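You operate a simulated robot arm through the tools that you are given. There is no shell and no other tool. Be economical: measure what you need, move in short steps, check, and stop when the job is done.

You run a simulated two-armed robot. Do the job below in one go: nothing can be reset, and whatever is moved stays where it is left.

TASK
Pick up the filter labelled "rough" from the upper shelf of the wash bench with one hand, pass it to the other hand and put it on the lower shelf of the wash bench. Set down upright: filter.

It is judged by the outcome, as a careful person would: the job done as asked, and still so three seconds after it is handed in. It fails if anything else is knocked over, pushed out of place, dropped, spilled or broken.

THE ROBOT
Two 7-joint arms with two-finger parallel grippers on one trunk, on a base that drives. Base frame: it is fixed to the floor where the robot stands at the start and does not move with it; the origin is under the middle of the robot, x ahead of it, y to its left, z up; the surface under the hand at the start is at about z = 800. Lengths are in mm, angles in degrees, forces in N, time in s.
The left shoulder is at the start at [70, 163, 1320], the right one opposite. With the tool pointing down near the work surface each hand reaches from about 240 to 840 mm from the robot's upright axis, wherever it stands, measured 20 degrees to its own side. Places, roughly: lower shelf of the wash bench [500, -200, 200]. Payload 3.43 kg a hand.
The TCP of each hand is the grasp point between the finger pads, 34 mm short of the fingertips. In the tool frame z runs along the fingers and y along their closing line. Largest opening 128 mm; finger width 24, thickness 12; the body of the gripper, 48 by 130 mm, starts 96 mm behind the TCP.
Orientation is that of the tool frame in the base frame, as a unit quaternion [x, y, z, w]. With the fingers straight down and closing along the base's y, the tool's x points along the base's -x, its y along +y and its z along -z.

THE INTERFACE
- The arms move only by the tool jog_arm. It takes "left_increments", "right_increments" or both (then of equal length, played together; a hand with none holds still); each is a list of rows, each a list of 6 numbers: the shift along the tool's x, y, z in mm, then the turn, a rotation vector about the tool's x, y, z in degrees. In form: [[tx, ty, tz, rx, ry, rz], ...]. A call has 1 to 10 rows; each row is the pose to reach, as a shift and turn from the pose commanded when the call began, along the tool's axes at that moment. "left_hand" and "right_hand" are, for a hand that has rows, the gripper command, from -1 (shut) to 1 (fully open), values between in proportion, set as the call begins (left out, the last holds). Rows are played at 5 a second. More than 50 mm and 8.6 degrees between two rows, or a gripper value outside its range, and nothing of the call is played. A pose out of reach is approached as far as the arm can. The call stops where the force on the tool passes 40 N (or 10 N more than at its start, if that is more) or the arm is blocked; 0.2 s more then pass. The fingers move at their own pace (about 153 mm/s each) and stop on an object; they squeeze with about 35 N. The grip force told is the motor's: it shows also when the fingers shut on nothing. Time passes only in rows, and 0.2 s behind the last, so rows that repeat a pose let the fingers close. The reply holds the time, the measured pose of the TCP, the force on the tool along the base axes, the opening and the grip force, in the units named above and with some noise, with the torque about the TCP (base axes, N m) and any sound that the robot's microphone picked up, and new pictures: "views" is both (left out), scene, wrist or none (wrist: the cameras of the hands that moved).
- Cameras (640 x 400 px; columns grow to the right, rows downward): "scene" is now at [134.5, -15.6, 1540.1]; the picture's right is [-0.19, -0.98, 0.00], its down [-0.63, 0.12, -0.77] and it looks along [0.76, -0.15, -0.64] (base axes); focal length 214 px, centre (320, 200). "left" rides on the left gripper at [76, 11, -160] in its tool frame; the picture's right is [-0.15, 0.99, 0.00], its down [-0.88, -0.13, -0.46] and it looks along [-0.45, -0.07, 0.89] (tool axes); focal length 234 px, centre (320, 200). "right" rides on the right gripper at [76, -11, -160] in its tool frame; the picture's right is [0.15, 0.99, 0.00], its down [-0.88, 0.13, -0.46] and it looks along [-0.45, 0.07, 0.89] (tool axes); focal length 234 px, centre (320, 200). There is no depth. A picture from a camera that has moved, and an enlarged one, comes with that camera's place and axes in the base frame and with its lens.
- move_column(by): slides the trunk up (or, below 0, down) by that many mm; the arms and the scene camera ride with it, the base frame stays. It gives what a move gives, with no picture.
- roll_base(legs): drives the robot by 1 to 6 legs, each [ahead, left, turn to the left] in mm, mm and degrees, along the robot's own axes; the way and the turn of a leg run together, so that a leg with both is an arc; at most 1500 mm and 180 degrees a leg. The arms and the cameras ride along, it lands a little off, and it stops where it bumps. It gives what a move gives, and a new picture of the scene camera.
- turn_head(pan, tilt): turns the head with the scene camera to pan (to the left, within 86 degrees either way) and tilt (down, from -29 to 69), counted from straight ahead of the robot. It gives what a move gives, and a new picture of the scene camera.
- close_up(camera, box): a new picture of the part [left, top, right, bottom] of that camera's present view, enlarged. It takes no simulated time.
- close_job(): hands the job in; it is judged then, once.

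Work in short steps. Places have to be worked out from the pictures, the camera data and where the tool is seen: move nearer, look again, correct. Check each grasp and each placing, and mend what went wrong. You have 120 turns and 260 pictures in all, those below and enlarged ones among them. Open the grippers and draw the arms clear of the work before you hand the job in, unless the task says otherwise; then end with one line.

The tools are called after ">>>" by a JSON object that holds its "name" and its "arguments". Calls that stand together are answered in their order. jog_arm: Moves the arms, as the interface text tells. Its arguments: {"type":"object","properties":{"left_increments":{"type":"array"},"left_hand":{"type":"number"},"right_increments":{"type":"array"},"right_hand":{"type":"number"},"views":{"type":"string","enum":["both","scene","wrist","none"]}},"required":[]} The other tools are called the same way: move_column (by) slides the trunk up or down; roll_base (legs) drives the base; turn_head (pan, tilt) turns the head that bears the scene camera; close_up (camera, box) takes an enlarged picture of a part of a camera's view; close_job () hands the job in.

At the start:

```text
time_s: 0.0
left_position: [618.1, 186.3, 1400.9]
left_ee_rot: [-0.001, 1.0, -0.001, 0.0]
left_contact_force: [0.1, -0.3, 0.5]
left_moment: [-0.01, 0.02, 0.02]
left_grip_width: 128.2
left_gripper_force: 0.0
right_position: [464.7, -318.6, 1434.4]
right_ee_rot: [0.001, 1.0, -0.001, 0.0]
right_contact_force: [-0.5, 0.4, 0.0]
right_moment: [-0.02, -0.02, 0.0]
right_grip_width: 128.1
right_gripper_force: 0.1
trunk travel left (down, up): [-800.0, 140.0]
robot x, y, heading: [-1.3, 2.0, -0.4]
head pan, tilt: [-11.0, 39.6]
```

scene: 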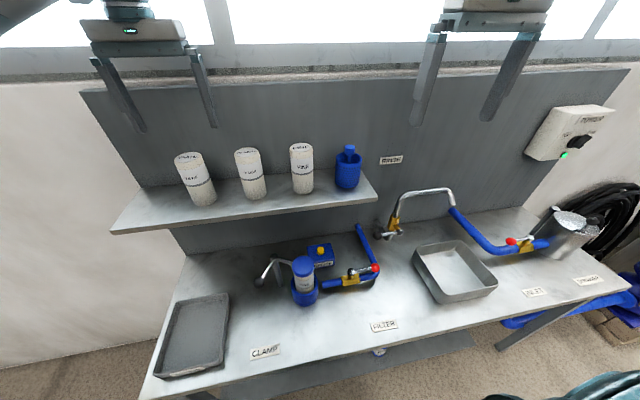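
right: 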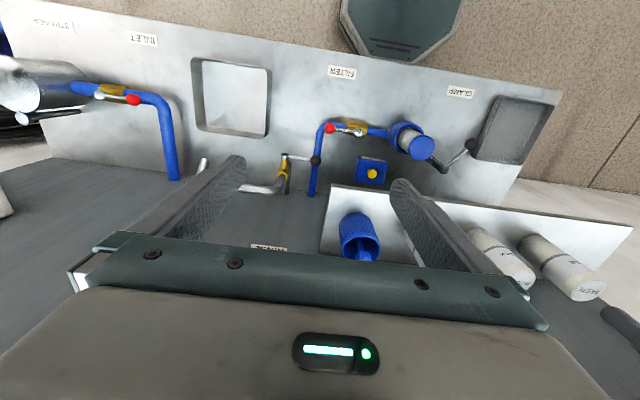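
left: 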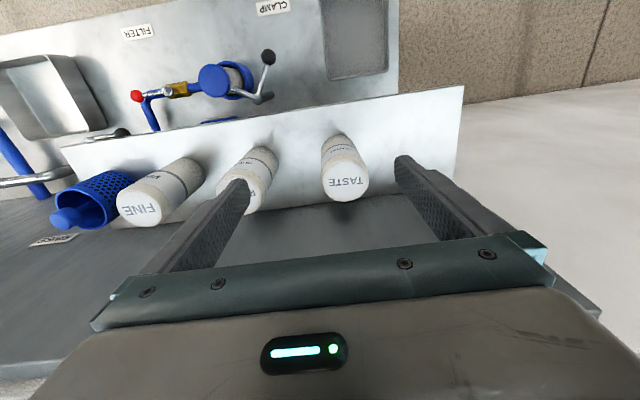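

The shelf holds three white filters and a blue part; I take enlarged pictures to read the labels.

>>> {"name": "close_up", "arguments": {"camera": "scene", "box": [160, 120, 380, 258]}}

>>> {"name": "close_up", "arguments": {"camera": "left", "box": [40, 110, 400, 250]}}

```text
2.90 times, centred on (270, 189) of scene
camera zoom: at [134.5, -15.6, 1540.1], right [-0.19, -0.98, 0.0], down [-0.63, 0.12, -0.77], along [0.76, -0.15, -0.64], focal length 622 px, centre (465, 232)
```

zoom: 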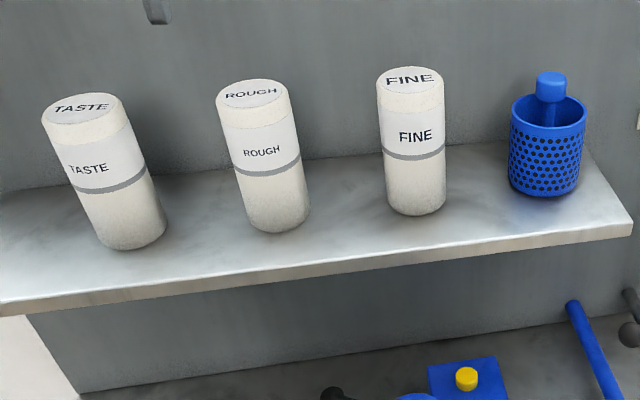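

```text
1.78 times, centred on (220, 180) of left
camera zoom: at [542.4, 196.2, 1561.2], right [0.15, 0.99, 0.0], down [0.88, -0.13, 0.46], along [0.45, -0.07, -0.89], focal length 416 px, centre (498, 236)
```

zoom: 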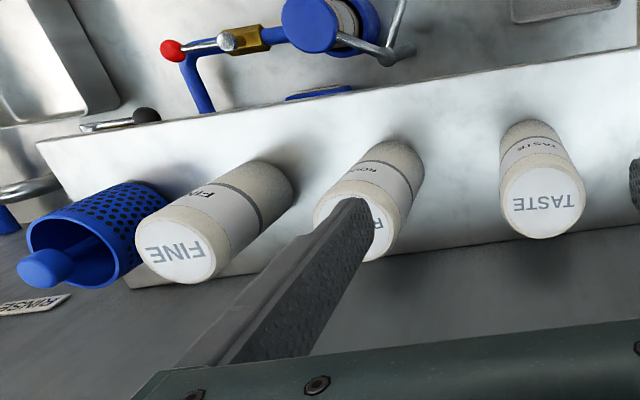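

ROUGH is the middle filter. Triangulating from both cameras, its top centre is near (655, 70, 1288) and it is about 135 tall and 62 in diameter, with its neighbours 140 mm to each side. I move the left hand above it.

>>> {"name": "jog_arm", "arguments": {"left_increments": [[-12, -39, 0, 0, 0, 0], [-25, -78, 0, 0, 0, 0], [-37, -116, 0, 0, 0, 0], [-37, -116, 0, 0, 0, 0]], "left_hand": 1}}

```text
time_s: 1.0
left_position: [653.6, 71.5, 1401.0]
left_ee_rot: [-0.002, 1.0, 0.0, -0.001]
left_contact_force: [-0.3, -0.6, 0.7]
left_moment: [-0.06, 0.0, 0.01]
left_grip_width: 127.7
left_gripper_force: 0.1
right_position: [464.8, -316.4, 1434.6]
right_ee_rot: [0.001, 1.0, 0.0, 0.0]
right_contact_force: [0.0, 0.1, -0.2]
right_moment: [0.0, -0.04, 0.0]
right_grip_width: 127.9
right_gripper_force: 0.1
trunk travel left (down, up): [-800.0, 140.0]
robot x, y, heading: [-0.9, -1.3, 0.1]
head pan, tilt: [-11.0, 39.6]
camera scene: at [134.2, -14.7, 1540.1], right [-0.19, -0.98, 0.0], down [-0.63, 0.12, -0.77], along [0.76, -0.15, -0.64], focal length 214 px, centre (320, 200)
camera left: at [578.8, 81.4, 1561.4], right [0.14, 0.99, 0.0], down [0.88, -0.13, 0.46], along [0.45, -0.07, -0.89], focal length 234 px, centre (320, 200)
```

scene: 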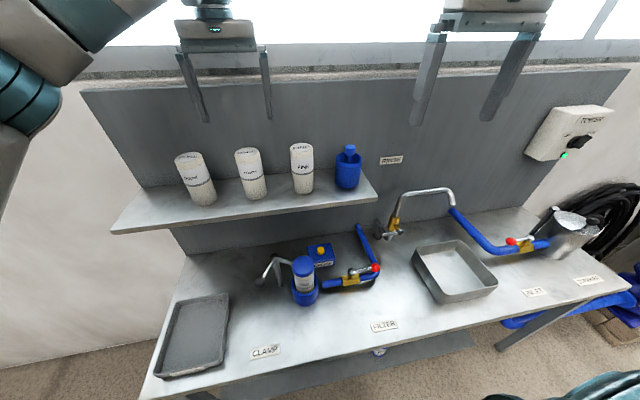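
left: 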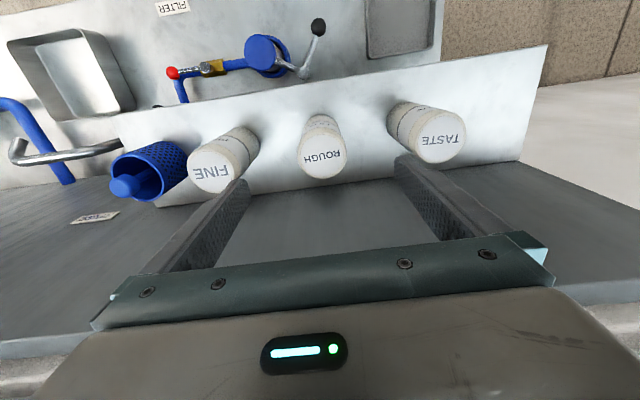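

The hand is aligned in y. The filter top now reads as x≈660, y≈70, so I shift 5 mm further and go down part of the way to check.

>>> {"name": "jog_arm", "arguments": {"left_increments": [[-5, 0, 35, 0, 0, 0], [-5, 0, 70, 0, 0, 0], [-5, 0, 95, 0, 0, 0], [-5, 0, 95, 0, 0, 0]]}}

```text
time_s: 2.0
left_position: [660.5, 70.0, 1306.3]
left_ee_rot: [-0.001, 1.0, 0.0, 0.0]
left_contact_force: [-0.6, 0.1, 0.0]
left_moment: [0.02, 0.02, 0.0]
left_grip_width: 127.7
left_gripper_force: 0.0
right_position: [464.1, -318.8, 1434.1]
right_ee_rot: [0.001, 1.0, 0.001, 0.0]
right_contact_force: [0.1, -0.3, 0.2]
right_moment: [0.02, 0.02, -0.02]
right_grip_width: 127.9
right_gripper_force: 0.0
trunk travel left (down, up): [-800.0, 140.0]
robot x, y, heading: [-0.4, -2.7, -0.0]
head pan, tilt: [-11.0, 39.6]
camera scene: at [134.4, -16.2, 1540.1], right [-0.19, -0.98, 0.0], down [-0.63, 0.12, -0.77], along [0.76, -0.15, -0.64], focal length 214 px, centre (320, 200)
camera left: at [584.7, 79.9, 1466.0], right [0.15, 0.99, 0.0], down [0.88, -0.13, 0.46], along [0.45, -0.07, -0.89], focal length 234 px, centre (320, 200)
```

scene: 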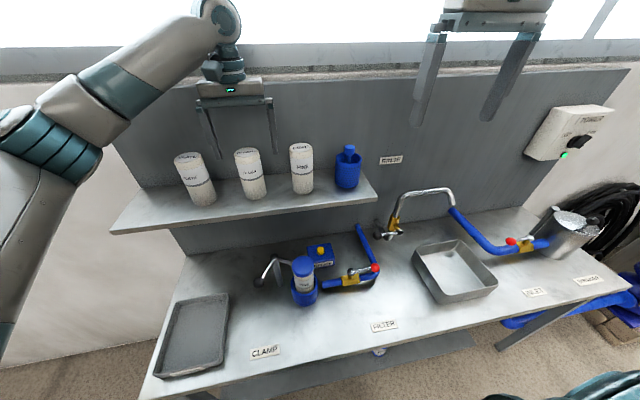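
left: 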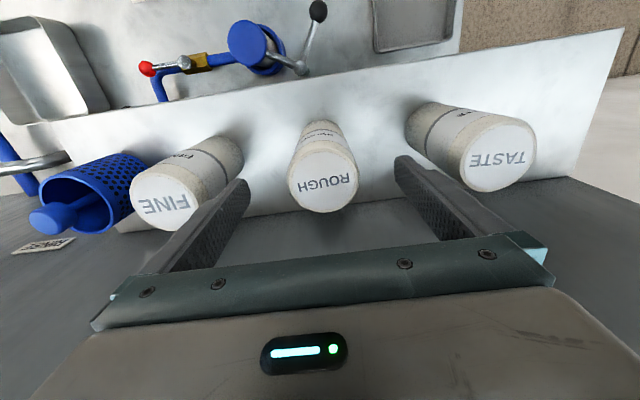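

The filter sits centrally between the fingers at about (658, 72). I go down to the grasp height at about z=1262.

>>> {"name": "jog_arm", "arguments": {"left_increments": [[1, 1, 22, 0, 0, 0], [2, 2, 43, 0, 0, 0], [2, 2, 43, 0, 0, 0]]}}

```text
time_s: 2.8
left_position: [658.9, 72.6, 1263.1]
left_ee_rot: [-0.001, 1.0, -0.001, 0.001]
left_contact_force: [1.3, 0.3, 0.7]
left_moment: [0.01, 0.02, 0.01]
left_grip_width: 128.0
left_gripper_force: 0.0
right_position: [464.1, -319.1, 1434.3]
right_ee_rot: [0.001, 1.0, 0.0, 0.002]
right_contact_force: [-0.6, -0.1, 0.1]
right_moment: [0.0, 0.05, -0.02]
right_grip_width: 128.0
right_gripper_force: 0.2
trunk travel left (down, up): [-800.0, 140.0]
robot x, y, heading: [4.3, -3.6, 0.1]
head pan, tilt: [-11.0, 39.6]
camera scene: at [133.9, -15.9, 1540.1], right [-0.19, -0.98, 0.0], down [-0.63, 0.12, -0.77], along [0.76, -0.15, -0.64], focal length 214 px, centre (320, 200)
camera left: at [582.3, 82.7, 1422.9], right [0.15, 0.99, 0.0], down [0.88, -0.13, 0.46], along [0.45, -0.07, -0.89], focal length 234 px, centre (320, 200)
```

scene: 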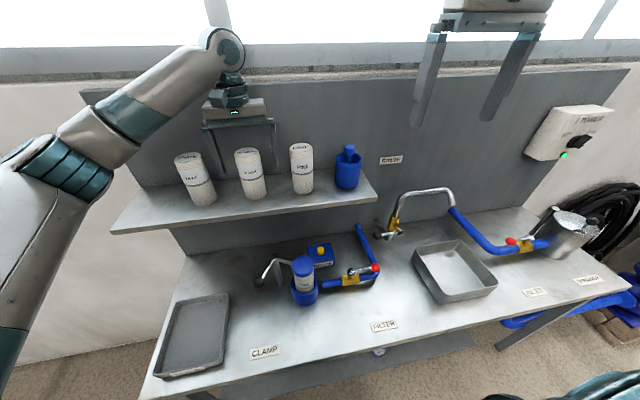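
left: 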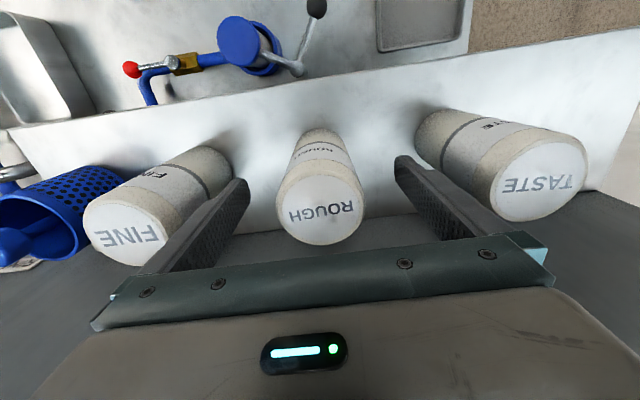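

The scene picture suggests the fingers are still above the filter, so I look closer.

>>> {"name": "close_up", "arguments": {"camera": "scene", "box": [160, 80, 360, 205]}}

```text
3.20 times, centred on (260, 142) of scene
camera zoom: at [133.9, -15.9, 1540.1], right [-0.19, -0.98, 0.0], down [-0.63, 0.12, -0.77], along [0.76, -0.15, -0.64], focal length 686 px, centre (512, 384)
```

zoom: 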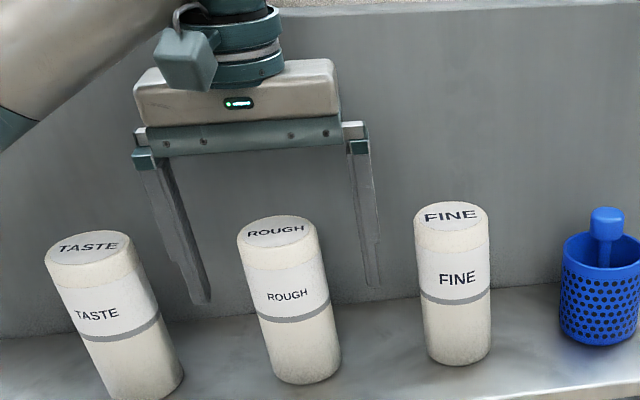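

All the rays agree on a top centre near (662, 71, 1283), so the fingers do straddle the filter about 20 mm below its top. I go down a little more, centre in x, and close.

>>> {"name": "jog_arm", "arguments": {"left_increments": [[-3, -1, 8, 0, 0, 0], [-3, -1, 8, 0, 0, 0]], "views": "none"}}

>>> {"name": "jog_arm", "arguments": {"left_increments": [[0, 0, 0, 0, 0, 0], [0, 0, 0, 0, 0, 0], [0, 0, 0, 0, 0, 0], [0, 0, 0, 0, 0, 0]], "left_hand": -1}}

```text
time_s: 3.4
left_position: [660.7, 71.8, 1256.0]
left_ee_rot: [0.0, 1.0, 0.0, 0.001]
left_contact_force: [-0.2, -0.5, -0.5]
left_moment: [0.02, -0.02, 0.02]
left_grip_width: 127.9
left_gripper_force: 0.1
right_position: [464.1, -318.6, 1434.8]
right_ee_rot: [0.001, 1.0, 0.0, 0.0]
right_contact_force: [0.3, -0.2, -0.3]
right_moment: [-0.02, -0.04, -0.04]
right_grip_width: 127.8
right_gripper_force: 0.0
trunk travel left (down, up): [-800.0, 140.0]
robot x, y, heading: [0.2, 3.4, -0.1]
head pan, tilt: [-11.0, 39.6]
```

```text
time_s: 4.4
left_position: [661.4, 71.1, 1255.1]
left_ee_rot: [-0.001, 1.0, 0.001, 0.0]
left_contact_force: [0.9, 0.9, 1.4]
left_moment: [-0.02, -0.07, 0.0]
left_grip_width: 61.6
left_gripper_force: 34.9
right_position: [465.9, -318.8, 1433.8]
right_ee_rot: [0.001, 1.0, 0.0, 0.0]
right_contact_force: [-0.2, -0.4, -0.1]
right_moment: [-0.01, -0.04, 0.01]
right_grip_width: 127.9
right_gripper_force: 0.1
trunk travel left (down, up): [-800.0, 140.0]
robot x, y, heading: [-2.3, -2.1, 0.2]
head pan, tilt: [-11.0, 39.6]
camera scene: at [134.4, -15.6, 1540.1], right [-0.19, -0.98, 0.0], down [-0.63, 0.12, -0.77], along [0.76, -0.15, -0.64], focal length 214 px, centre (320, 200)
camera left: at [585.7, 81.6, 1415.1], right [0.15, 0.99, 0.0], down [0.88, -0.13, 0.46], along [0.45, -0.07, -0.89], focal length 234 px, centre (320, 200)
```

scene: 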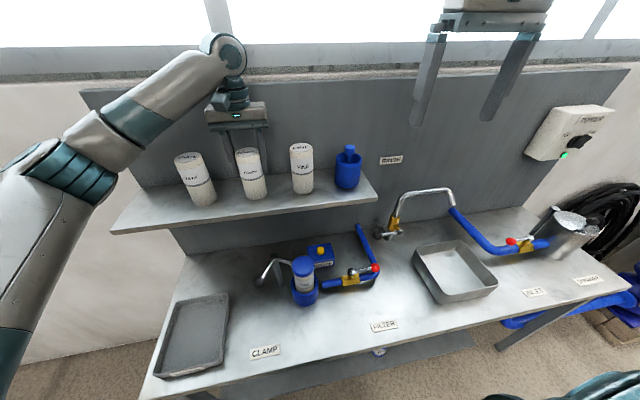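
left: 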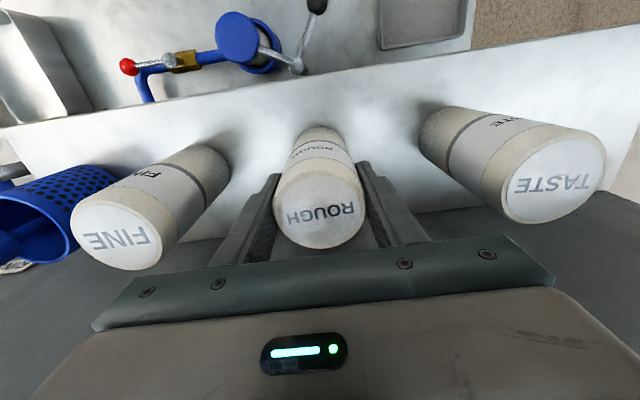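

It grips at 61.6 mm with 35 N. I lift straight up, clear of the neighbours, and then draw it back.

>>> {"name": "jog_arm", "arguments": {"left_increments": [[0, 0, -20, 0, 0, 0], [0, 0, -50, 0, 0, 0], [0, 0, -85, 0, 0, 0], [0, 0, -120, 0, 0, 0], [0, 0, -150, 0, 0, 0], [0, 0, -160, 0, 0, 0]], "views": "scene"}}

```text
time_s: 5.8
left_position: [661.3, 72.3, 1414.6]
left_ee_rot: [0.0, 1.0, 0.0, 0.001]
left_contact_force: [0.6, -0.3, -3.2]
left_moment: [-0.01, -0.01, -0.01]
left_grip_width: 61.3
left_gripper_force: 34.9
right_position: [465.8, -317.6, 1433.8]
right_ee_rot: [0.0, 1.0, 0.0, -0.001]
right_contact_force: [-0.1, 0.5, 0.6]
right_moment: [0.01, 0.01, 0.01]
right_grip_width: 128.0
right_gripper_force: 0.0
trunk travel left (down, up): [-800.0, 140.0]
robot x, y, heading: [3.1, -2.4, 0.1]
head pan, tilt: [-11.0, 39.6]
camera scene: at [134.9, -15.8, 1540.0], right [-0.19, -0.98, 0.0], down [-0.63, 0.12, -0.77], along [0.76, -0.15, -0.64], focal length 214 px, centre (320, 200)
```

scene: 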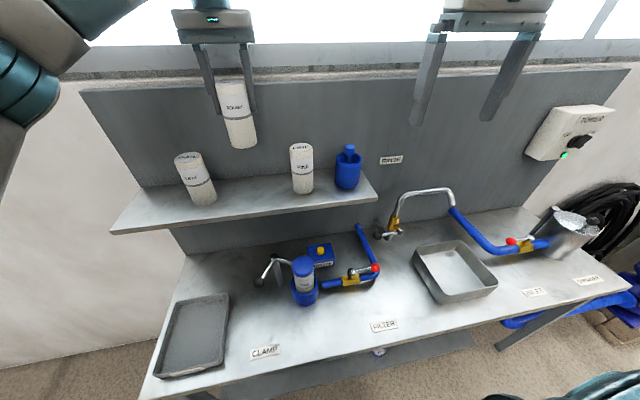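

The filter is lifted and weighs about 3 N. I back the base off to get room and a view of the lower shelf.

>>> {"name": "roll_base", "arguments": {"legs": [[-500, 0, 0]]}}

>>> {"name": "turn_head", "arguments": {"pan": -8, "tilt": 48}}

```text
time_s: 8.7
left_position: [162.4, 73.1, 1414.2]
left_ee_rot: [0.0, 1.0, -0.001, -0.001]
left_contact_force: [0.5, -0.2, -3.3]
left_moment: [0.01, 0.02, -0.02]
left_grip_width: 61.3
left_gripper_force: 34.8
right_position: [-32.6, -317.4, 1433.4]
right_ee_rot: [0.001, 1.0, 0.001, -0.001]
right_contact_force: [-1.0, -0.4, 0.3]
right_moment: [-0.01, 0.02, -0.02]
right_grip_width: 128.1
right_gripper_force: 0.1
trunk travel left (down, up): [-800.0, 140.0]
robot x, y, heading: [-498.3, 1.2, 0.1]
head pan, tilt: [-11.0, 39.6]
camera scene: at [-363.4, -15.7, 1539.8], right [-0.19, -0.98, 0.0], down [-0.63, 0.12, -0.77], along [0.75, -0.15, -0.64], focal length 214 px, centre (320, 200)
```

scene: 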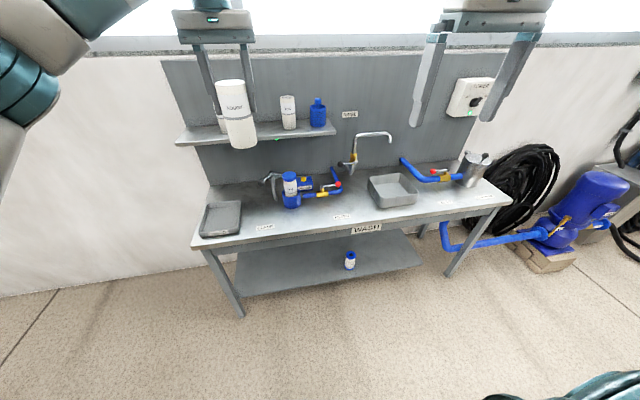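

```text
time_s: 9.4
left_position: [161.4, 71.8, 1413.6]
left_ee_rot: [0.0, 1.0, -0.001, 0.0]
left_contact_force: [0.1, -0.4, -2.8]
left_moment: [0.01, 0.05, 0.02]
left_grip_width: 61.5
left_gripper_force: 34.8
right_position: [-33.9, -318.7, 1435.4]
right_ee_rot: [0.001, 1.0, 0.001, 0.0]
right_contact_force: [0.3, -0.1, 0.0]
right_moment: [-0.02, 0.03, -0.01]
right_grip_width: 127.9
right_gripper_force: 0.0
trunk travel left (down, up): [-800.0, 140.0]
robot x, y, heading: [-501.1, 1.7, -0.0]
head pan, tilt: [-8.0, 48.0]
camera scene: at [-371.0, -10.4, 1528.1], right [-0.14, -0.99, 0.0], down [-0.74, 0.1, -0.67], along [0.66, -0.09, -0.74], focal length 214 px, centre (320, 200)
```

scene: 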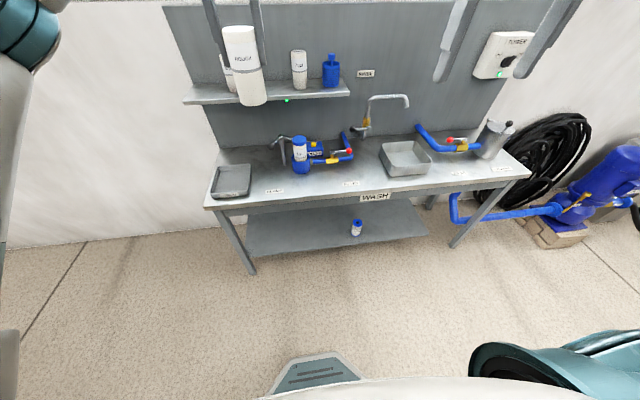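

The lower shelf spans roughly x 350–650 and y 365 to −900, and the only thing on it is a bottle near (470, −400). I will hand over here: the left hand moves the filter to y≈−10, while the right hand pitches forward to 20° below horizontal so it can grip the lower half from the robot side.

>>> {"name": "jog_arm", "arguments": {"left_increments": [[0, -9, 0, 0, 0, 0], [0, -18, 0, 0, 0, 0], [0, -27, 0, 0, 0, 0], [0, -36, 0, 0, 0, 0], [0, -45, 0, 0, 0, 0], [0, -54, 0, 0, 0, 0], [0, -63, 0, 0, 0, 0], [0, -72, 0, 0, 0, 0], [0, -82, 0, 0, 0, 0], [0, -82, 0, 0, 0, 0]], "right_increments": [[-4, 12, 10, 0, -7.8, 0], [-7, 24, 20, 0, -15.6, 0], [-11, 36, 30, 0, -23.4, 0], [-15, 48, 40, 0, -31.2, 0], [-18, 60, 50, 0, -39, 0], [-22, 72, 60, 0, -46.8, 0], [-26, 84, 70, 0, -54.6, 0], [-30, 96, 80, 0, -62.4, 0], [-33, 108, 89, 0, -70, 0], [-33, 108, 89, 0, -70, 0]], "right_hand": 1, "views": "none"}}

>>> {"name": "turn_head", "arguments": {"pan": -5, "tilt": 15}}

```text
time_s: 11.6
left_position: [161.2, -10.3, 1414.9]
left_ee_rot: [-0.001, 1.0, 0.0, 0.0]
left_contact_force: [0.5, 0.3, -2.7]
left_moment: [-0.01, -0.02, 0.01]
left_grip_width: 61.6
left_gripper_force: 35.1
right_position: [63.9, -198.7, 1385.6]
right_ee_rot: [0.001, 0.819, 0.0, 0.574]
right_contact_force: [0.4, 0.6, -0.1]
right_moment: [0.02, 0.0, 0.01]
right_grip_width: 128.1
right_gripper_force: 0.2
right hand out of reach, approached as far as the arm can: row 7, 8, 9, 10
trunk travel left (down, up): [-800.0, 140.0]
robot x, y, heading: [-499.2, -0.8, -0.0]
head pan, tilt: [-8.0, 48.0]
```

```text
time_s: 12.6
left_position: [162.0, -10.4, 1412.9]
left_ee_rot: [-0.002, 1.0, 0.0, 0.0]
left_contact_force: [-0.4, -0.7, -2.8]
left_moment: [0.02, -0.02, -0.01]
left_grip_width: 61.2
left_gripper_force: 35.0
right_position: [65.7, -198.5, 1383.9]
right_ee_rot: [0.0, 0.82, 0.0, 0.573]
right_contact_force: [0.6, 0.2, 0.2]
right_moment: [-0.03, -0.01, 0.01]
right_grip_width: 128.2
right_gripper_force: 0.1
trunk travel left (down, up): [-800.0, 140.0]
robot x, y, heading: [-502.1, 1.0, 0.0]
head pan, tilt: [-5.0, 15.0]
camera scene: at [-355.2, -7.6, 1578.9], right [-0.09, -1.0, 0.0], down [-0.26, 0.02, -0.97], along [0.96, -0.08, -0.26], focal length 214 px, centre (320, 200)
```

scene: 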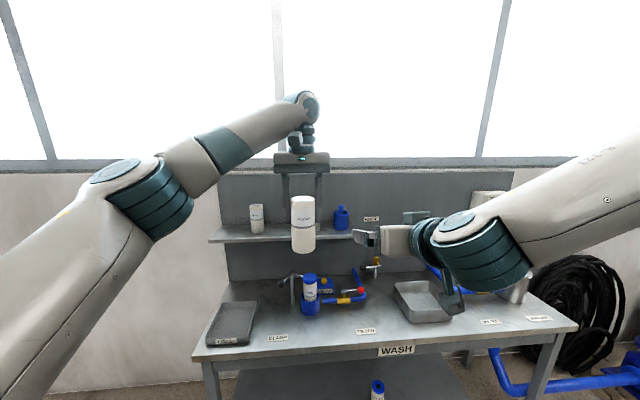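

The right hand has the right orientation but could not fold back as far as asked, and it stopped at x≈64. That still leaves it clear of the filter. I make a small test move to learn which commanded pose it counts from.

>>> {"name": "jog_arm", "arguments": {"right_increments": [[-10, 15, 28, 0, 0, 0], [-20, 30, 56, 0, 0, 0], [-20, 40, 56, 0, 0, 0], [-20, 40, 56, 0, 0, 0]], "views": "wrist"}}

```text
time_s: 13.6
left_position: [162.0, -10.8, 1414.7]
left_ee_rot: [-0.001, 1.0, -0.001, 0.001]
left_contact_force: [-0.2, 0.0, -2.9]
left_moment: [0.04, -0.02, -0.03]
left_grip_width: 61.4
left_gripper_force: 35.5
right_position: [126.2, -159.0, 1385.0]
right_ee_rot: [0.001, 0.819, -0.001, 0.574]
right_contact_force: [0.5, 0.0, -0.1]
right_moment: [0.02, -0.01, -0.05]
right_grip_width: 127.8
right_gripper_force: 0.0
trunk travel left (down, up): [-800.0, 140.0]
robot x, y, heading: [-501.3, -1.3, -0.1]
head pan, tilt: [-5.0, 15.0]
camera right: at [-50.8, -168.3, 1366.6], right [-0.05, 0.99, -0.14], down [-0.13, 0.13, 0.98], along [0.99, 0.07, 0.12], focal length 234 px, centre (320, 200)
```

right: 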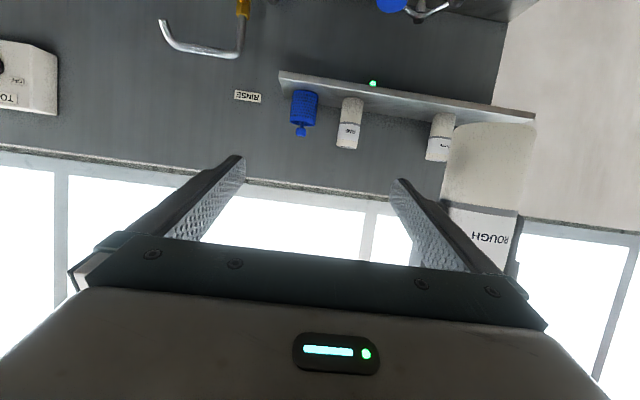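

Shifts count from the pose it reached. I raise the left hand 42 mm so the right hand, now at z≈1385, meets the lower half of the filter. The right hand draws back to x≈70 and slides partway across.

>>> {"name": "jog_arm", "arguments": {"left_increments": [[0, 0, -20, 0, 0, 0], [0, 0, -42, 0, 0, 0], [0, 0, -42, 0, 0, 0], [0, 0, -42, 0, 0, 0], [0, 0, -42, 0, 0, 0], [0, 0, -42, 0, 0, 0]], "right_increments": [[9, 0, -26, 0, 0, 0], [19, 0, -52, 0, 0, 0], [19, 35, -52, 0, 0, 0], [19, 70, -52, 0, 0, 0], [19, 100, -52, 0, 0, 0], [19, 100, -52, 0, 0, 0]]}}

```text
time_s: 15.0
left_position: [162.0, -10.0, 1456.2]
left_ee_rot: [-0.001, 1.0, -0.001, -0.001]
left_contact_force: [0.3, -0.3, -3.5]
left_moment: [-0.02, 0.01, 0.04]
left_grip_width: 61.4
left_gripper_force: 35.5
right_position: [71.4, -119.0, 1382.8]
right_ee_rot: [0.0, 0.819, 0.0, 0.574]
right_contact_force: [0.3, -0.2, -0.5]
right_moment: [-0.03, 0.01, -0.05]
right_grip_width: 128.1
right_gripper_force: 0.1
right hand out of reach, approached as far as the arm can: row 4, 5, 6
trunk travel left (down, up): [-800.0, 140.0]
robot x, y, heading: [-501.0, -1.3, -0.3]
head pan, tilt: [-5.0, 15.0]
camera scene: at [-354.5, -7.0, 1578.9], right [-0.09, -1.0, 0.0], down [-0.26, 0.02, -0.97], along [0.96, -0.08, -0.26], focal length 214 px, centre (320, 200)
camera right: at [-105.2, -126.9, 1364.2], right [-0.05, 0.99, -0.14], down [-0.13, 0.13, 0.98], along [0.99, 0.07, 0.12], focal length 234 px, centre (320, 200)
camera left: at [87.5, -0.2, 1616.4], right [0.14, 0.99, 0.0], down [0.88, -0.13, 0.45], along [0.45, -0.07, -0.89], focal length 234 px, centre (320, 200)
```

scene: 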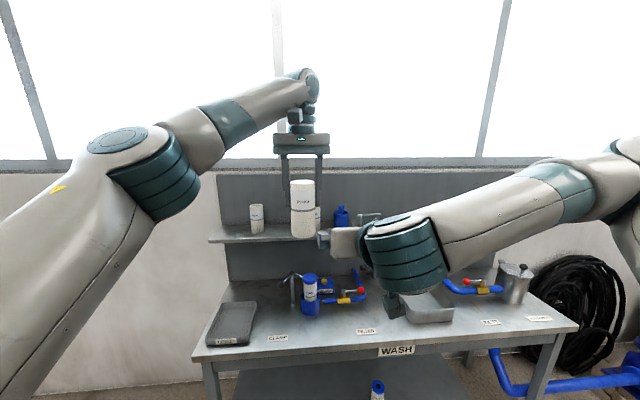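
right: 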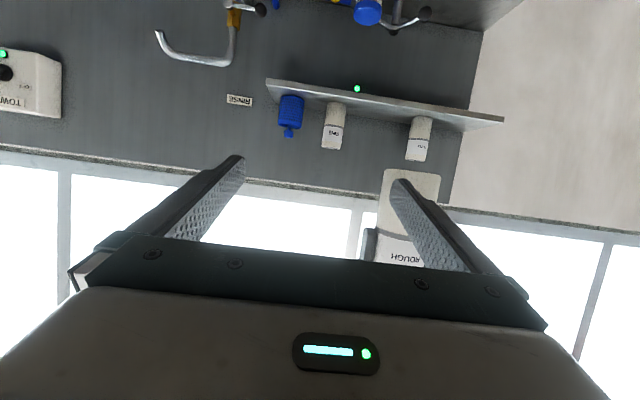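
left: 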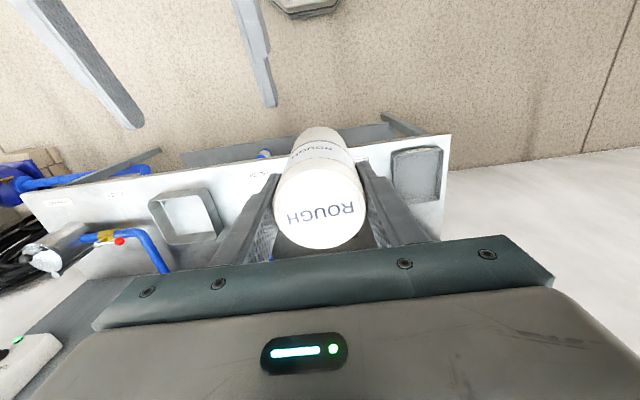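

The right arm can't fold in far enough when pointing straight ahead. I yaw the right hand 45° to the left about the vertical, so that it points forward-left and its wrist has room.

>>> {"name": "jog_arm", "arguments": {"right_increments": [[0, -4, 0, -7.05, 0, -2.57], [0, -8, 0, -14.1, 0, -5.13], [0, -10, 0, -21.15, 0, -7.7], [0, -10, 0, -28.2, 0, -10.27], [0, -10, 0, -35.2, 0, -12.8], [0, -10, 0, -42.3, 0, -15.4], [0, -10, 0, -42.3, 0, -15.4]]}}

```text
time_s: 16.6
left_position: [160.2, -9.9, 1457.8]
left_ee_rot: [-0.001, 1.0, 0.0, 0.0]
left_contact_force: [-0.3, -0.1, -3.7]
left_moment: [0.02, -0.05, -0.03]
left_grip_width: 61.3
left_gripper_force: 35.0
right_position: [69.8, -129.5, 1382.4]
right_ee_rot: [-0.314, 0.756, 0.22, 0.531]
right_contact_force: [-0.5, -0.1, -0.2]
right_moment: [-0.02, 0.0, 0.01]
right_grip_width: 128.2
right_gripper_force: 0.0
trunk travel left (down, up): [-800.0, 140.0]
robot x, y, heading: [-502.5, 0.8, 0.1]
head pan, tilt: [-5.0, 15.0]
camera scene: at [-356.1, -7.3, 1579.1], right [-0.09, -1.0, 0.0], down [-0.26, 0.02, -0.97], along [0.96, -0.08, -0.26], focal length 214 px, centre (320, 200)
camera right: at [-46.6, -259.4, 1365.1], right [-0.73, 0.66, -0.14], down [-0.18, 0.0, 0.98], along [0.65, 0.75, 0.12], focal length 234 px, centre (320, 200)
```

scene: 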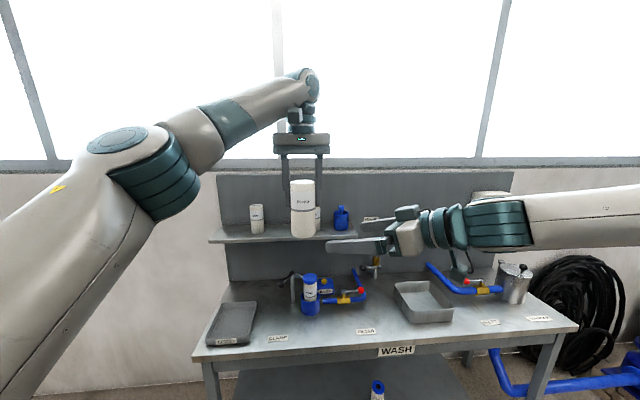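
right: 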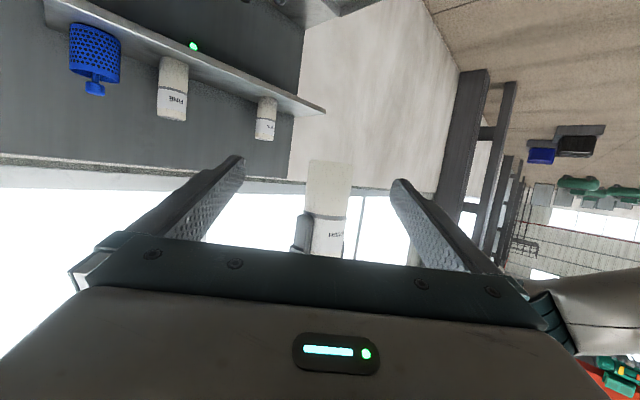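

The hand now points at the filter, whose bottom reads as z≈1350 from the right camera. I align sideways and go horizontally about half of the remaining way.

>>> {"name": "jog_arm", "arguments": {"right_increments": [[-3, 20, 5, 0, 0, 0], [-15, 20, 39, 0, 0, 0], [-28, 20, 73, 0, 0, 0], [-28, 20, 73, 0, 0, 0]]}}

```text
time_s: 17.6
left_position: [160.2, -11.9, 1457.3]
left_ee_rot: [-0.001, 1.0, 0.0, 0.0]
left_contact_force: [-0.7, -0.9, -3.3]
left_moment: [0.02, -0.01, -0.01]
left_grip_width: 61.6
left_gripper_force: 35.2
right_position: [109.7, -59.9, 1385.2]
right_ee_rot: [-0.314, 0.756, 0.22, 0.531]
right_contact_force: [-0.2, -0.1, -0.6]
right_moment: [0.0, 0.02, 0.0]
right_grip_width: 127.9
right_gripper_force: 0.0
trunk travel left (down, up): [-800.0, 140.0]
robot x, y, heading: [-498.8, 2.6, 0.1]
head pan, tilt: [-5.0, 15.0]
camera scene: at [-357.2, -8.7, 1579.2], right [-0.09, -1.0, 0.0], down [-0.26, 0.02, -0.97], along [0.96, -0.08, -0.26], focal length 214 px, centre (320, 200)
camera right: at [-6.7, -190.4, 1366.9], right [-0.73, 0.67, -0.14], down [-0.18, 0.0, 0.98], along [0.65, 0.75, 0.12], focal length 234 px, centre (320, 200)
```

scene: 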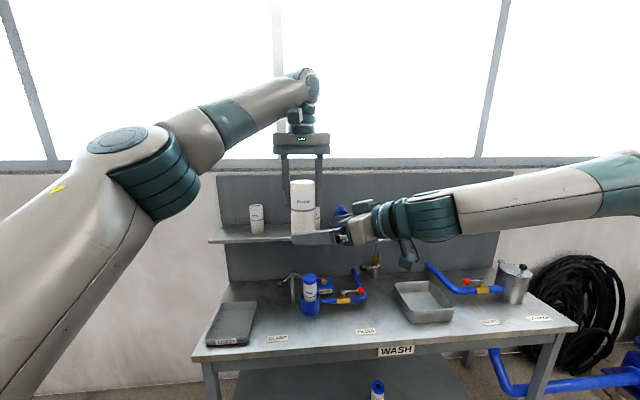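
right: 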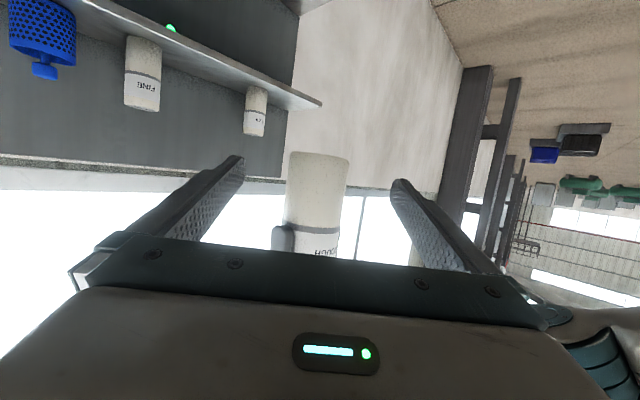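

It is well centred and at the right height. I finish the approach, another 70 mm horizontally.

>>> {"name": "jog_arm", "arguments": {"right_increments": [[-12, 0, 33, 0, 0, 0], [-24, -1, 66, 0, 0, 0], [-24, -1, 66, 0, 0, 0]]}}

>>> {"name": "close_up", "arguments": {"camera": "scene", "box": [250, 120, 410, 260]}}

```text
time_s: 18.4
left_position: [160.0, -13.0, 1457.9]
left_ee_rot: [0.0, 1.0, 0.001, 0.0]
left_contact_force: [-0.5, -0.2, -2.9]
left_moment: [0.01, -0.02, 0.02]
left_grip_width: 61.5
left_gripper_force: 34.5
right_position: [160.4, -12.2, 1385.9]
right_ee_rot: [-0.313, 0.757, 0.219, 0.531]
right_contact_force: [0.4, 0.9, -0.1]
right_moment: [0.0, 0.0, -0.02]
right_grip_width: 128.0
right_gripper_force: 0.1
trunk travel left (down, up): [-800.0, 140.0]
robot x, y, heading: [-499.4, 1.2, -0.1]
head pan, tilt: [-5.0, 15.0]
camera scene: at [-357.3, -9.4, 1579.2], right [-0.09, -1.0, 0.0], down [-0.26, 0.02, -0.97], along [0.96, -0.08, -0.26], focal length 214 px, centre (320, 200)
camera right: at [44.6, -141.8, 1367.5], right [-0.73, 0.67, -0.14], down [-0.18, 0.0, 0.98], along [0.65, 0.75, 0.12], focal length 234 px, centre (320, 200)
```

scene: 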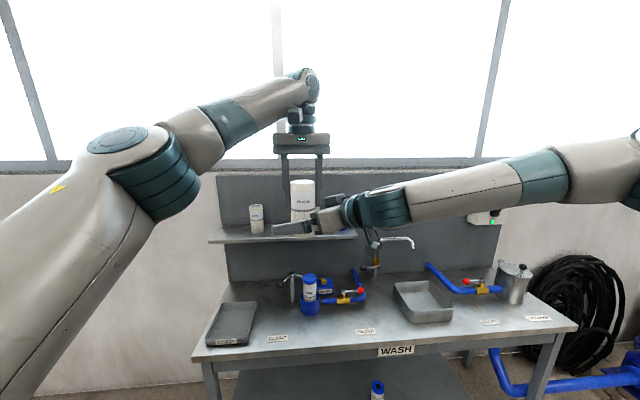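
right: 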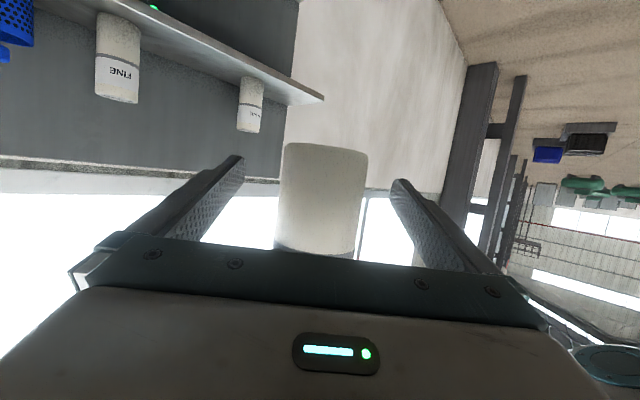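

```text
2.86 times, centred on (330, 190) of scene
camera zoom: at [-357.3, -9.4, 1579.2], right [-0.09, -1.0, 0.0], down [-0.26, 0.02, -0.97], along [0.96, -0.08, -0.26], focal length 613 px, centre (291, 229)
```

zoom: 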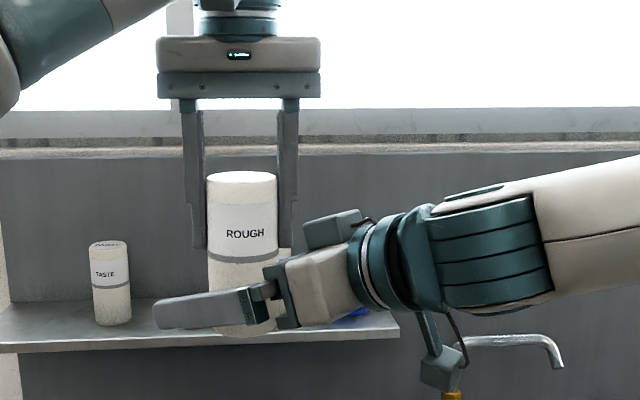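

The right fingers straddle the lower part of the filter, below the left fingertips. I close the right gripper.

>>> {"name": "jog_arm", "arguments": {"right_increments": [[0, 0, 0, 0, 0, 0], [0, 0, 0, 0, 0, 0], [0, 0, 0, 0, 0, 0], [0, 0, 0, 0, 0, 0]], "right_hand": -1, "views": "wrist"}}

```text
time_s: 19.4
left_position: [162.7, -10.4, 1456.2]
left_ee_rot: [0.0, 1.0, 0.0, 0.001]
left_contact_force: [1.9, -4.1, -1.8]
left_moment: [-0.46, -0.33, -0.41]
left_grip_width: 61.3
left_gripper_force: 35.0
right_position: [162.8, -10.0, 1384.6]
right_ee_rot: [-0.314, 0.757, 0.22, 0.53]
right_contact_force: [-2.3, 4.2, 0.7]
right_moment: [0.13, 0.14, 0.37]
right_grip_width: 61.4
right_gripper_force: 35.5
trunk travel left (down, up): [-800.0, 140.0]
robot x, y, heading: [-501.6, -2.0, 0.0]
head pan, tilt: [-5.0, 15.0]
camera right: at [46.0, -139.9, 1366.8], right [-0.74, 0.66, -0.14], down [-0.18, 0.0, 0.98], along [0.65, 0.75, 0.12], focal length 234 px, centre (320, 200)
```

right: 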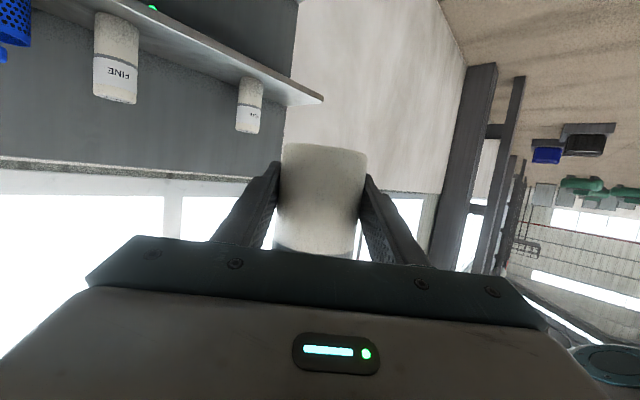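

The right hand holds it at 61.4 mm with 35.5 N. I open the left gripper and then lift the left hand straight up.

>>> {"name": "jog_arm", "arguments": {"left_increments": [[0, 0, 0, 0, 0, 0], [0, 0, 0, 0, 0, 0], [0, 0, 0, 0, 0, 0]], "left_hand": 1, "views": "none"}}

>>> {"name": "jog_arm", "arguments": {"left_increments": [[0, 0, -30, 0, 0, 0], [0, 0, -65, 0, 0, 0], [0, 0, -100, 0, 0, 0], [0, 30, -110, 0, 0, 0], [0, 70, -110, 0, 0, 0], [0, 110, -110, 0, 0, 0], [0, 150, -110, 0, 0, 0]], "views": "scene"}}

```text
time_s: 20.2
left_position: [161.2, -11.7, 1457.0]
left_ee_rot: [-0.001, 1.0, 0.001, 0.0]
left_contact_force: [-0.7, -0.4, -0.6]
left_moment: [0.01, -0.01, -0.03]
left_grip_width: 128.2
left_gripper_force: 0.1
right_position: [162.2, -9.9, 1384.2]
right_ee_rot: [-0.313, 0.757, 0.219, 0.531]
right_contact_force: [-0.4, 0.1, -0.3]
right_moment: [-0.02, -0.02, 0.02]
right_grip_width: 61.2
right_gripper_force: 34.7
trunk travel left (down, up): [-800.0, 140.0]
robot x, y, heading: [-499.5, 0.2, -0.0]
head pan, tilt: [-5.0, 15.0]
```

```text
time_s: 21.8
left_position: [152.8, 144.0, 1562.0]
left_ee_rot: [-0.001, 1.0, -0.001, 0.003]
left_contact_force: [-0.3, -0.3, 0.7]
left_moment: [0.0, -0.08, -0.01]
left_grip_width: 127.9
left_gripper_force: 0.1
left hand out of reach, approached as far as the arm can: row 2, 3, 4, 5, 6, 7
right_position: [160.6, -9.2, 1386.4]
right_ee_rot: [-0.313, 0.757, 0.217, 0.53]
right_contact_force: [-0.4, -0.8, -2.9]
right_moment: [-0.01, 0.0, -0.03]
right_grip_width: 61.3
right_gripper_force: 35.3
trunk travel left (down, up): [-800.0, 140.0]
robot x, y, heading: [-499.2, -1.6, 0.0]
head pan, tilt: [-5.0, 15.0]
camera scene: at [-358.4, -6.1, 1579.3], right [-0.09, -1.0, 0.0], down [-0.26, 0.02, -0.97], along [0.96, -0.08, -0.26], focal length 214 px, centre (320, 200)
```

scene: 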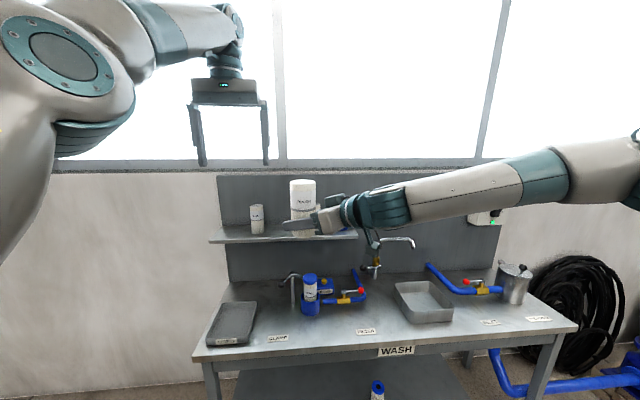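

The filter is in the right hand alone and the left hand is clear. I fold the left hand back toward the robot, away from the bench.

>>> {"name": "jog_arm", "arguments": {"left_increments": [[30, 19, 15, 0, 0, 0], [60, 38, 30, 0, 0, 0], [90, 57, 45, 0, 0, 0], [120, 76, 60, 0, 0, 0], [150, 95, 75, 0, 0, 0], [180, 114, 90, 0, 0, 0], [210, 133, 105, 0, 0, 0], [240, 152, 120, 0, 0, 0], [270, 171, 135, 0, 0, 0], [290, 190, 150, 0, 0, 0]], "views": "none"}}

>>> {"name": "turn_head", "arguments": {"pan": -5, "tilt": 40}}

```text
time_s: 24.0
left_position: [-136.5, 332.0, 1409.1]
left_ee_rot: [-0.001, 1.0, -0.001, 0.0]
left_contact_force: [0.0, 0.5, 0.6]
left_moment: [-0.02, -0.03, 0.0]
left_grip_width: 127.9
left_gripper_force: 0.1
right_position: [161.0, -8.7, 1385.8]
right_ee_rot: [-0.313, 0.757, 0.218, 0.531]
right_contact_force: [0.4, -0.1, -4.0]
right_moment: [0.01, 0.01, -0.01]
right_grip_width: 61.3
right_gripper_force: 34.9
trunk travel left (down, up): [-800.0, 140.0]
robot x, y, heading: [-502.5, -2.5, 0.2]
head pan, tilt: [-5.0, 15.0]
```

```text
time_s: 24.9
left_position: [-134.7, 329.4, 1409.1]
left_ee_rot: [-0.002, 1.0, 0.0, 0.0]
left_contact_force: [-0.4, -0.7, 0.5]
left_moment: [-0.01, 0.05, -0.01]
left_grip_width: 128.0
left_gripper_force: 0.1
right_position: [162.3, -10.1, 1384.3]
right_ee_rot: [-0.312, 0.757, 0.219, 0.531]
right_contact_force: [0.5, -0.4, -3.3]
right_moment: [0.03, 0.01, 0.0]
right_grip_width: 61.2
right_gripper_force: 34.8
trunk travel left (down, up): [-800.0, 140.0]
robot x, y, heading: [-500.7, -0.2, -0.1]
head pan, tilt: [-5.0, 40.0]
camera scene: at [-364.0, -7.1, 1539.5], right [-0.09, -1.0, 0.0], down [-0.64, 0.06, -0.77], along [0.76, -0.07, -0.64], focal length 214 px, centre (320, 200)
```

scene: 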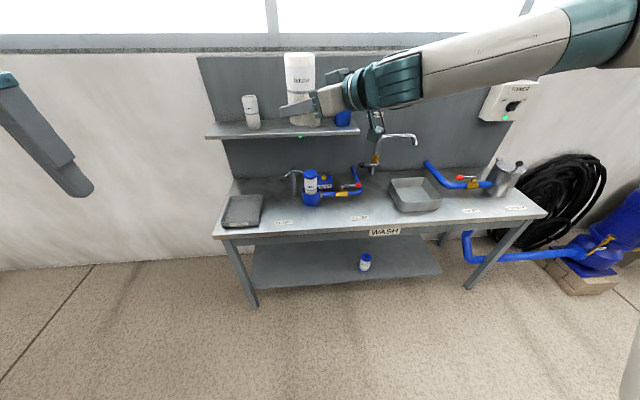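

Everything is clear. I lower the trunk in two stages, checking in between.

>>> {"name": "move_column", "arguments": {"by": -450}}

>>> {"name": "move_column", "arguments": {"by": -350}}

>>> {"name": "turn_head", "arguments": {"pan": -5, "tilt": 20}}

```text
refused: -450 is not a number from -400 to 400
```

```text
time_s: 28.3
left_position: [-135.5, 330.7, 1060.8]
left_ee_rot: [0.0, 1.0, 0.0, 0.0]
left_contact_force: [-0.1, -0.7, 0.8]
left_moment: [-0.03, 0.01, 0.0]
left_grip_width: 128.3
left_gripper_force: 0.0
right_position: [161.1, -9.9, 1036.6]
right_ee_rot: [-0.313, 0.757, 0.219, 0.53]
right_contact_force: [0.7, 0.0, -3.3]
right_moment: [-0.04, 0.0, -0.02]
right_grip_width: 61.2
right_gripper_force: 35.2
trunk travel left (down, up): [-450.0, 490.0]
robot x, y, heading: [-503.2, -1.2, 0.1]
head pan, tilt: [-5.0, 40.0]
```

```text
time_s: 29.2
left_position: [-135.6, 330.2, 1059.9]
left_ee_rot: [-0.001, 1.0, 0.0, 0.0]
left_contact_force: [-0.5, -0.3, -0.3]
left_moment: [-0.03, 0.03, -0.01]
left_grip_width: 128.2
left_gripper_force: 0.1
right_position: [162.0, -9.3, 1034.7]
right_ee_rot: [-0.313, 0.757, 0.219, 0.53]
right_contact_force: [0.0, -0.7, -2.7]
right_moment: [0.04, -0.02, 0.02]
right_grip_width: 61.5
right_gripper_force: 35.0
trunk travel left (down, up): [-450.0, 490.0]
robot x, y, heading: [-497.9, 0.5, 0.1]
head pan, tilt: [-5.0, 20.0]
camera scene: at [-356.3, -7.4, 1220.8], right [-0.09, -1.0, 0.0], down [-0.34, 0.03, -0.94], along [0.94, -0.08, -0.34], focal length 214 px, centre (320, 200)
```

scene: 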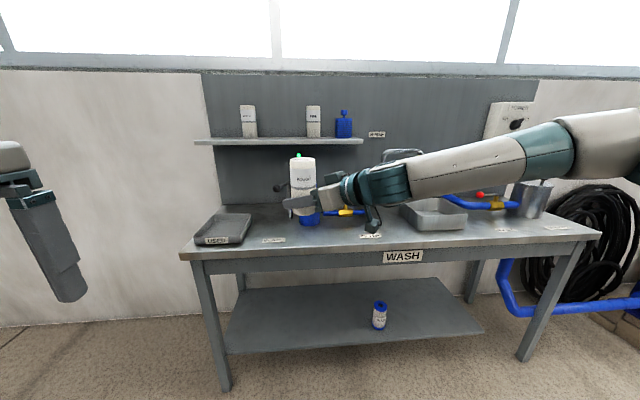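

The trunk step limit is 400 and one stage is done. I lower the remaining 450 mm.

>>> {"name": "move_column", "arguments": {"by": -400}}

>>> {"name": "move_column", "arguments": {"by": -50}}

>>> {"name": "turn_head", "arguments": {"pan": -5, "tilt": 20}}

```text
time_s: 33.0
left_position: [-134.7, 330.7, 660.2]
left_ee_rot: [-0.001, 1.0, 0.0, 0.0]
left_contact_force: [0.5, -0.3, 0.0]
left_moment: [-0.02, 0.0, -0.01]
left_grip_width: 128.1
left_gripper_force: 0.1
right_position: [162.4, -10.5, 635.6]
right_ee_rot: [-0.313, 0.757, 0.219, 0.53]
right_contact_force: [0.4, -1.1, -2.7]
right_moment: [0.0, 0.01, 0.01]
right_grip_width: 61.3
right_gripper_force: 35.0
trunk travel left (down, up): [-50.0, 890.0]
robot x, y, heading: [-501.8, -2.1, -0.1]
head pan, tilt: [-5.0, 20.0]
```

```text
time_s: 33.9
left_position: [-135.5, 330.6, 610.6]
left_ee_rot: [-0.001, 1.0, -0.001, 0.0]
left_contact_force: [-0.7, -0.1, 0.2]
left_moment: [0.02, 0.0, -0.01]
left_grip_width: 128.2
left_gripper_force: 0.1
right_position: [162.2, -10.0, 585.0]
right_ee_rot: [-0.313, 0.756, 0.22, 0.531]
right_contact_force: [-1.0, 0.0, -2.6]
right_moment: [0.0, 0.0, -0.01]
right_grip_width: 61.5
right_gripper_force: 35.1
trunk travel left (down, up): [0.0, 940.0]
robot x, y, heading: [-498.5, 1.0, -0.0]
head pan, tilt: [-5.0, 20.0]
```

```text
time_s: 34.5
left_position: [-135.0, 330.0, 610.5]
left_ee_rot: [-0.001, 1.0, 0.001, 0.0]
left_contact_force: [0.5, 0.2, 0.3]
left_moment: [-0.02, -0.02, -0.01]
left_grip_width: 128.1
left_gripper_force: 0.1
right_position: [161.1, -10.3, 585.0]
right_ee_rot: [-0.314, 0.756, 0.22, 0.53]
right_contact_force: [0.9, -0.4, -1.6]
right_moment: [0.0, 0.0, -0.01]
right_grip_width: 61.3
right_gripper_force: 35.3
trunk travel left (down, up): [0.0, 940.0]
robot x, y, heading: [-503.7, -0.3, -0.1]
head pan, tilt: [-5.0, 20.0]
camera scene: at [-356.5, -7.4, 770.9], right [-0.09, -1.0, 0.0], down [-0.34, 0.03, -0.94], along [0.94, -0.08, -0.34], focal length 214 px, centre (320, 200)
```

scene: 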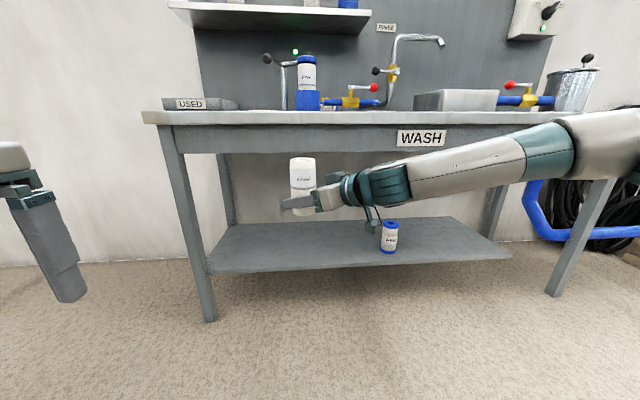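

The trunk is fully down. I lower the right hand 185 mm here in front of the bench before driving in.

>>> {"name": "jog_arm", "arguments": {"right_increments": [[35, 0, 12.7, 0, 0, 0], [70, 0, 25.4, 0, 0, 0], [105, 0, 38.1, 0, 0, 0], [140, 0, 50.8, 0, 0, 0], [174, 0, 63.3, 0, 0, 0], [174, 0, 63.3, 0, 0, 0]]}}

>>> {"name": "close_up", "arguments": {"camera": "scene", "box": [200, 180, 440, 330]}}

```text
time_s: 35.9
left_position: [-134.5, 330.5, 609.4]
left_ee_rot: [-0.001, 1.0, -0.001, -0.001]
left_contact_force: [0.9, 1.0, 0.4]
left_moment: [0.01, 0.01, 0.01]
left_grip_width: 128.2
left_gripper_force: 0.0
right_position: [159.3, -14.5, 402.2]
right_ee_rot: [-0.313, 0.757, 0.219, 0.53]
right_contact_force: [0.7, 0.2, -3.1]
right_moment: [0.01, 0.02, 0.0]
right_grip_width: 61.2
right_gripper_force: 35.1
right hand out of reach, approached as far as the arm can: row 5, 6
trunk travel left (down, up): [0.0, 940.0]
robot x, y, heading: [-499.9, 4.4, -0.0]
head pan, tilt: [-5.0, 20.0]
camera scene: at [-356.5, -7.4, 770.9], right [-0.09, -1.0, 0.0], down [-0.34, 0.03, -0.94], along [0.94, -0.08, -0.34], focal length 214 px, centre (320, 200)
camera right: at [43.2, -144.4, 384.5], right [-0.73, 0.66, -0.14], down [-0.18, 0.0, 0.98], along [0.65, 0.75, 0.12], focal length 234 px, centre (320, 200)
```

scene: 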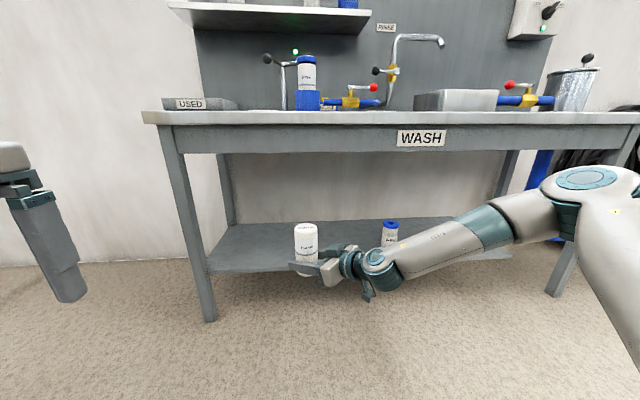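
right: 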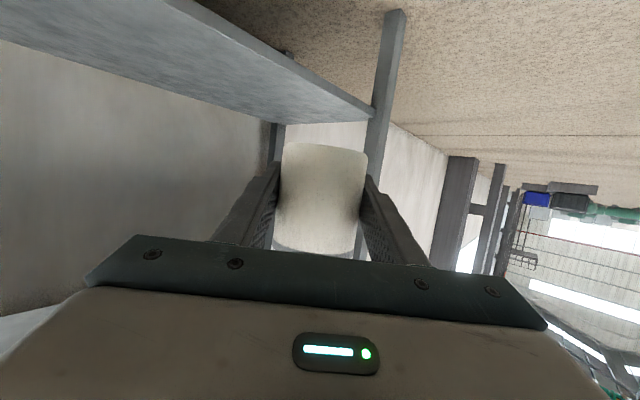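

```text
2.67 times, centred on (320, 255) of scene
camera zoom: at [-356.5, -7.4, 770.9], right [-0.09, -1.0, 0.0], down [-0.34, 0.03, -0.94], along [0.94, -0.08, -0.34], focal length 572 px, centre (320, 53)
```

zoom: 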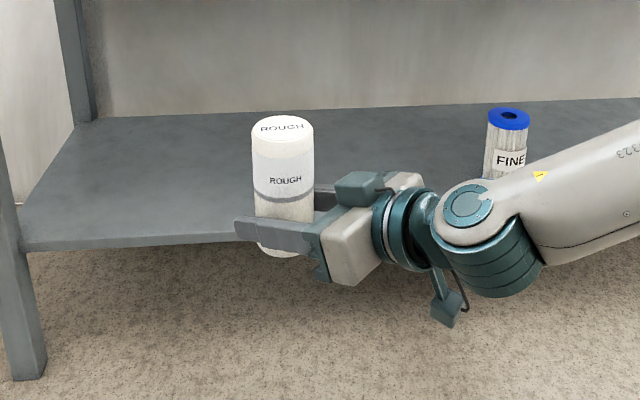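

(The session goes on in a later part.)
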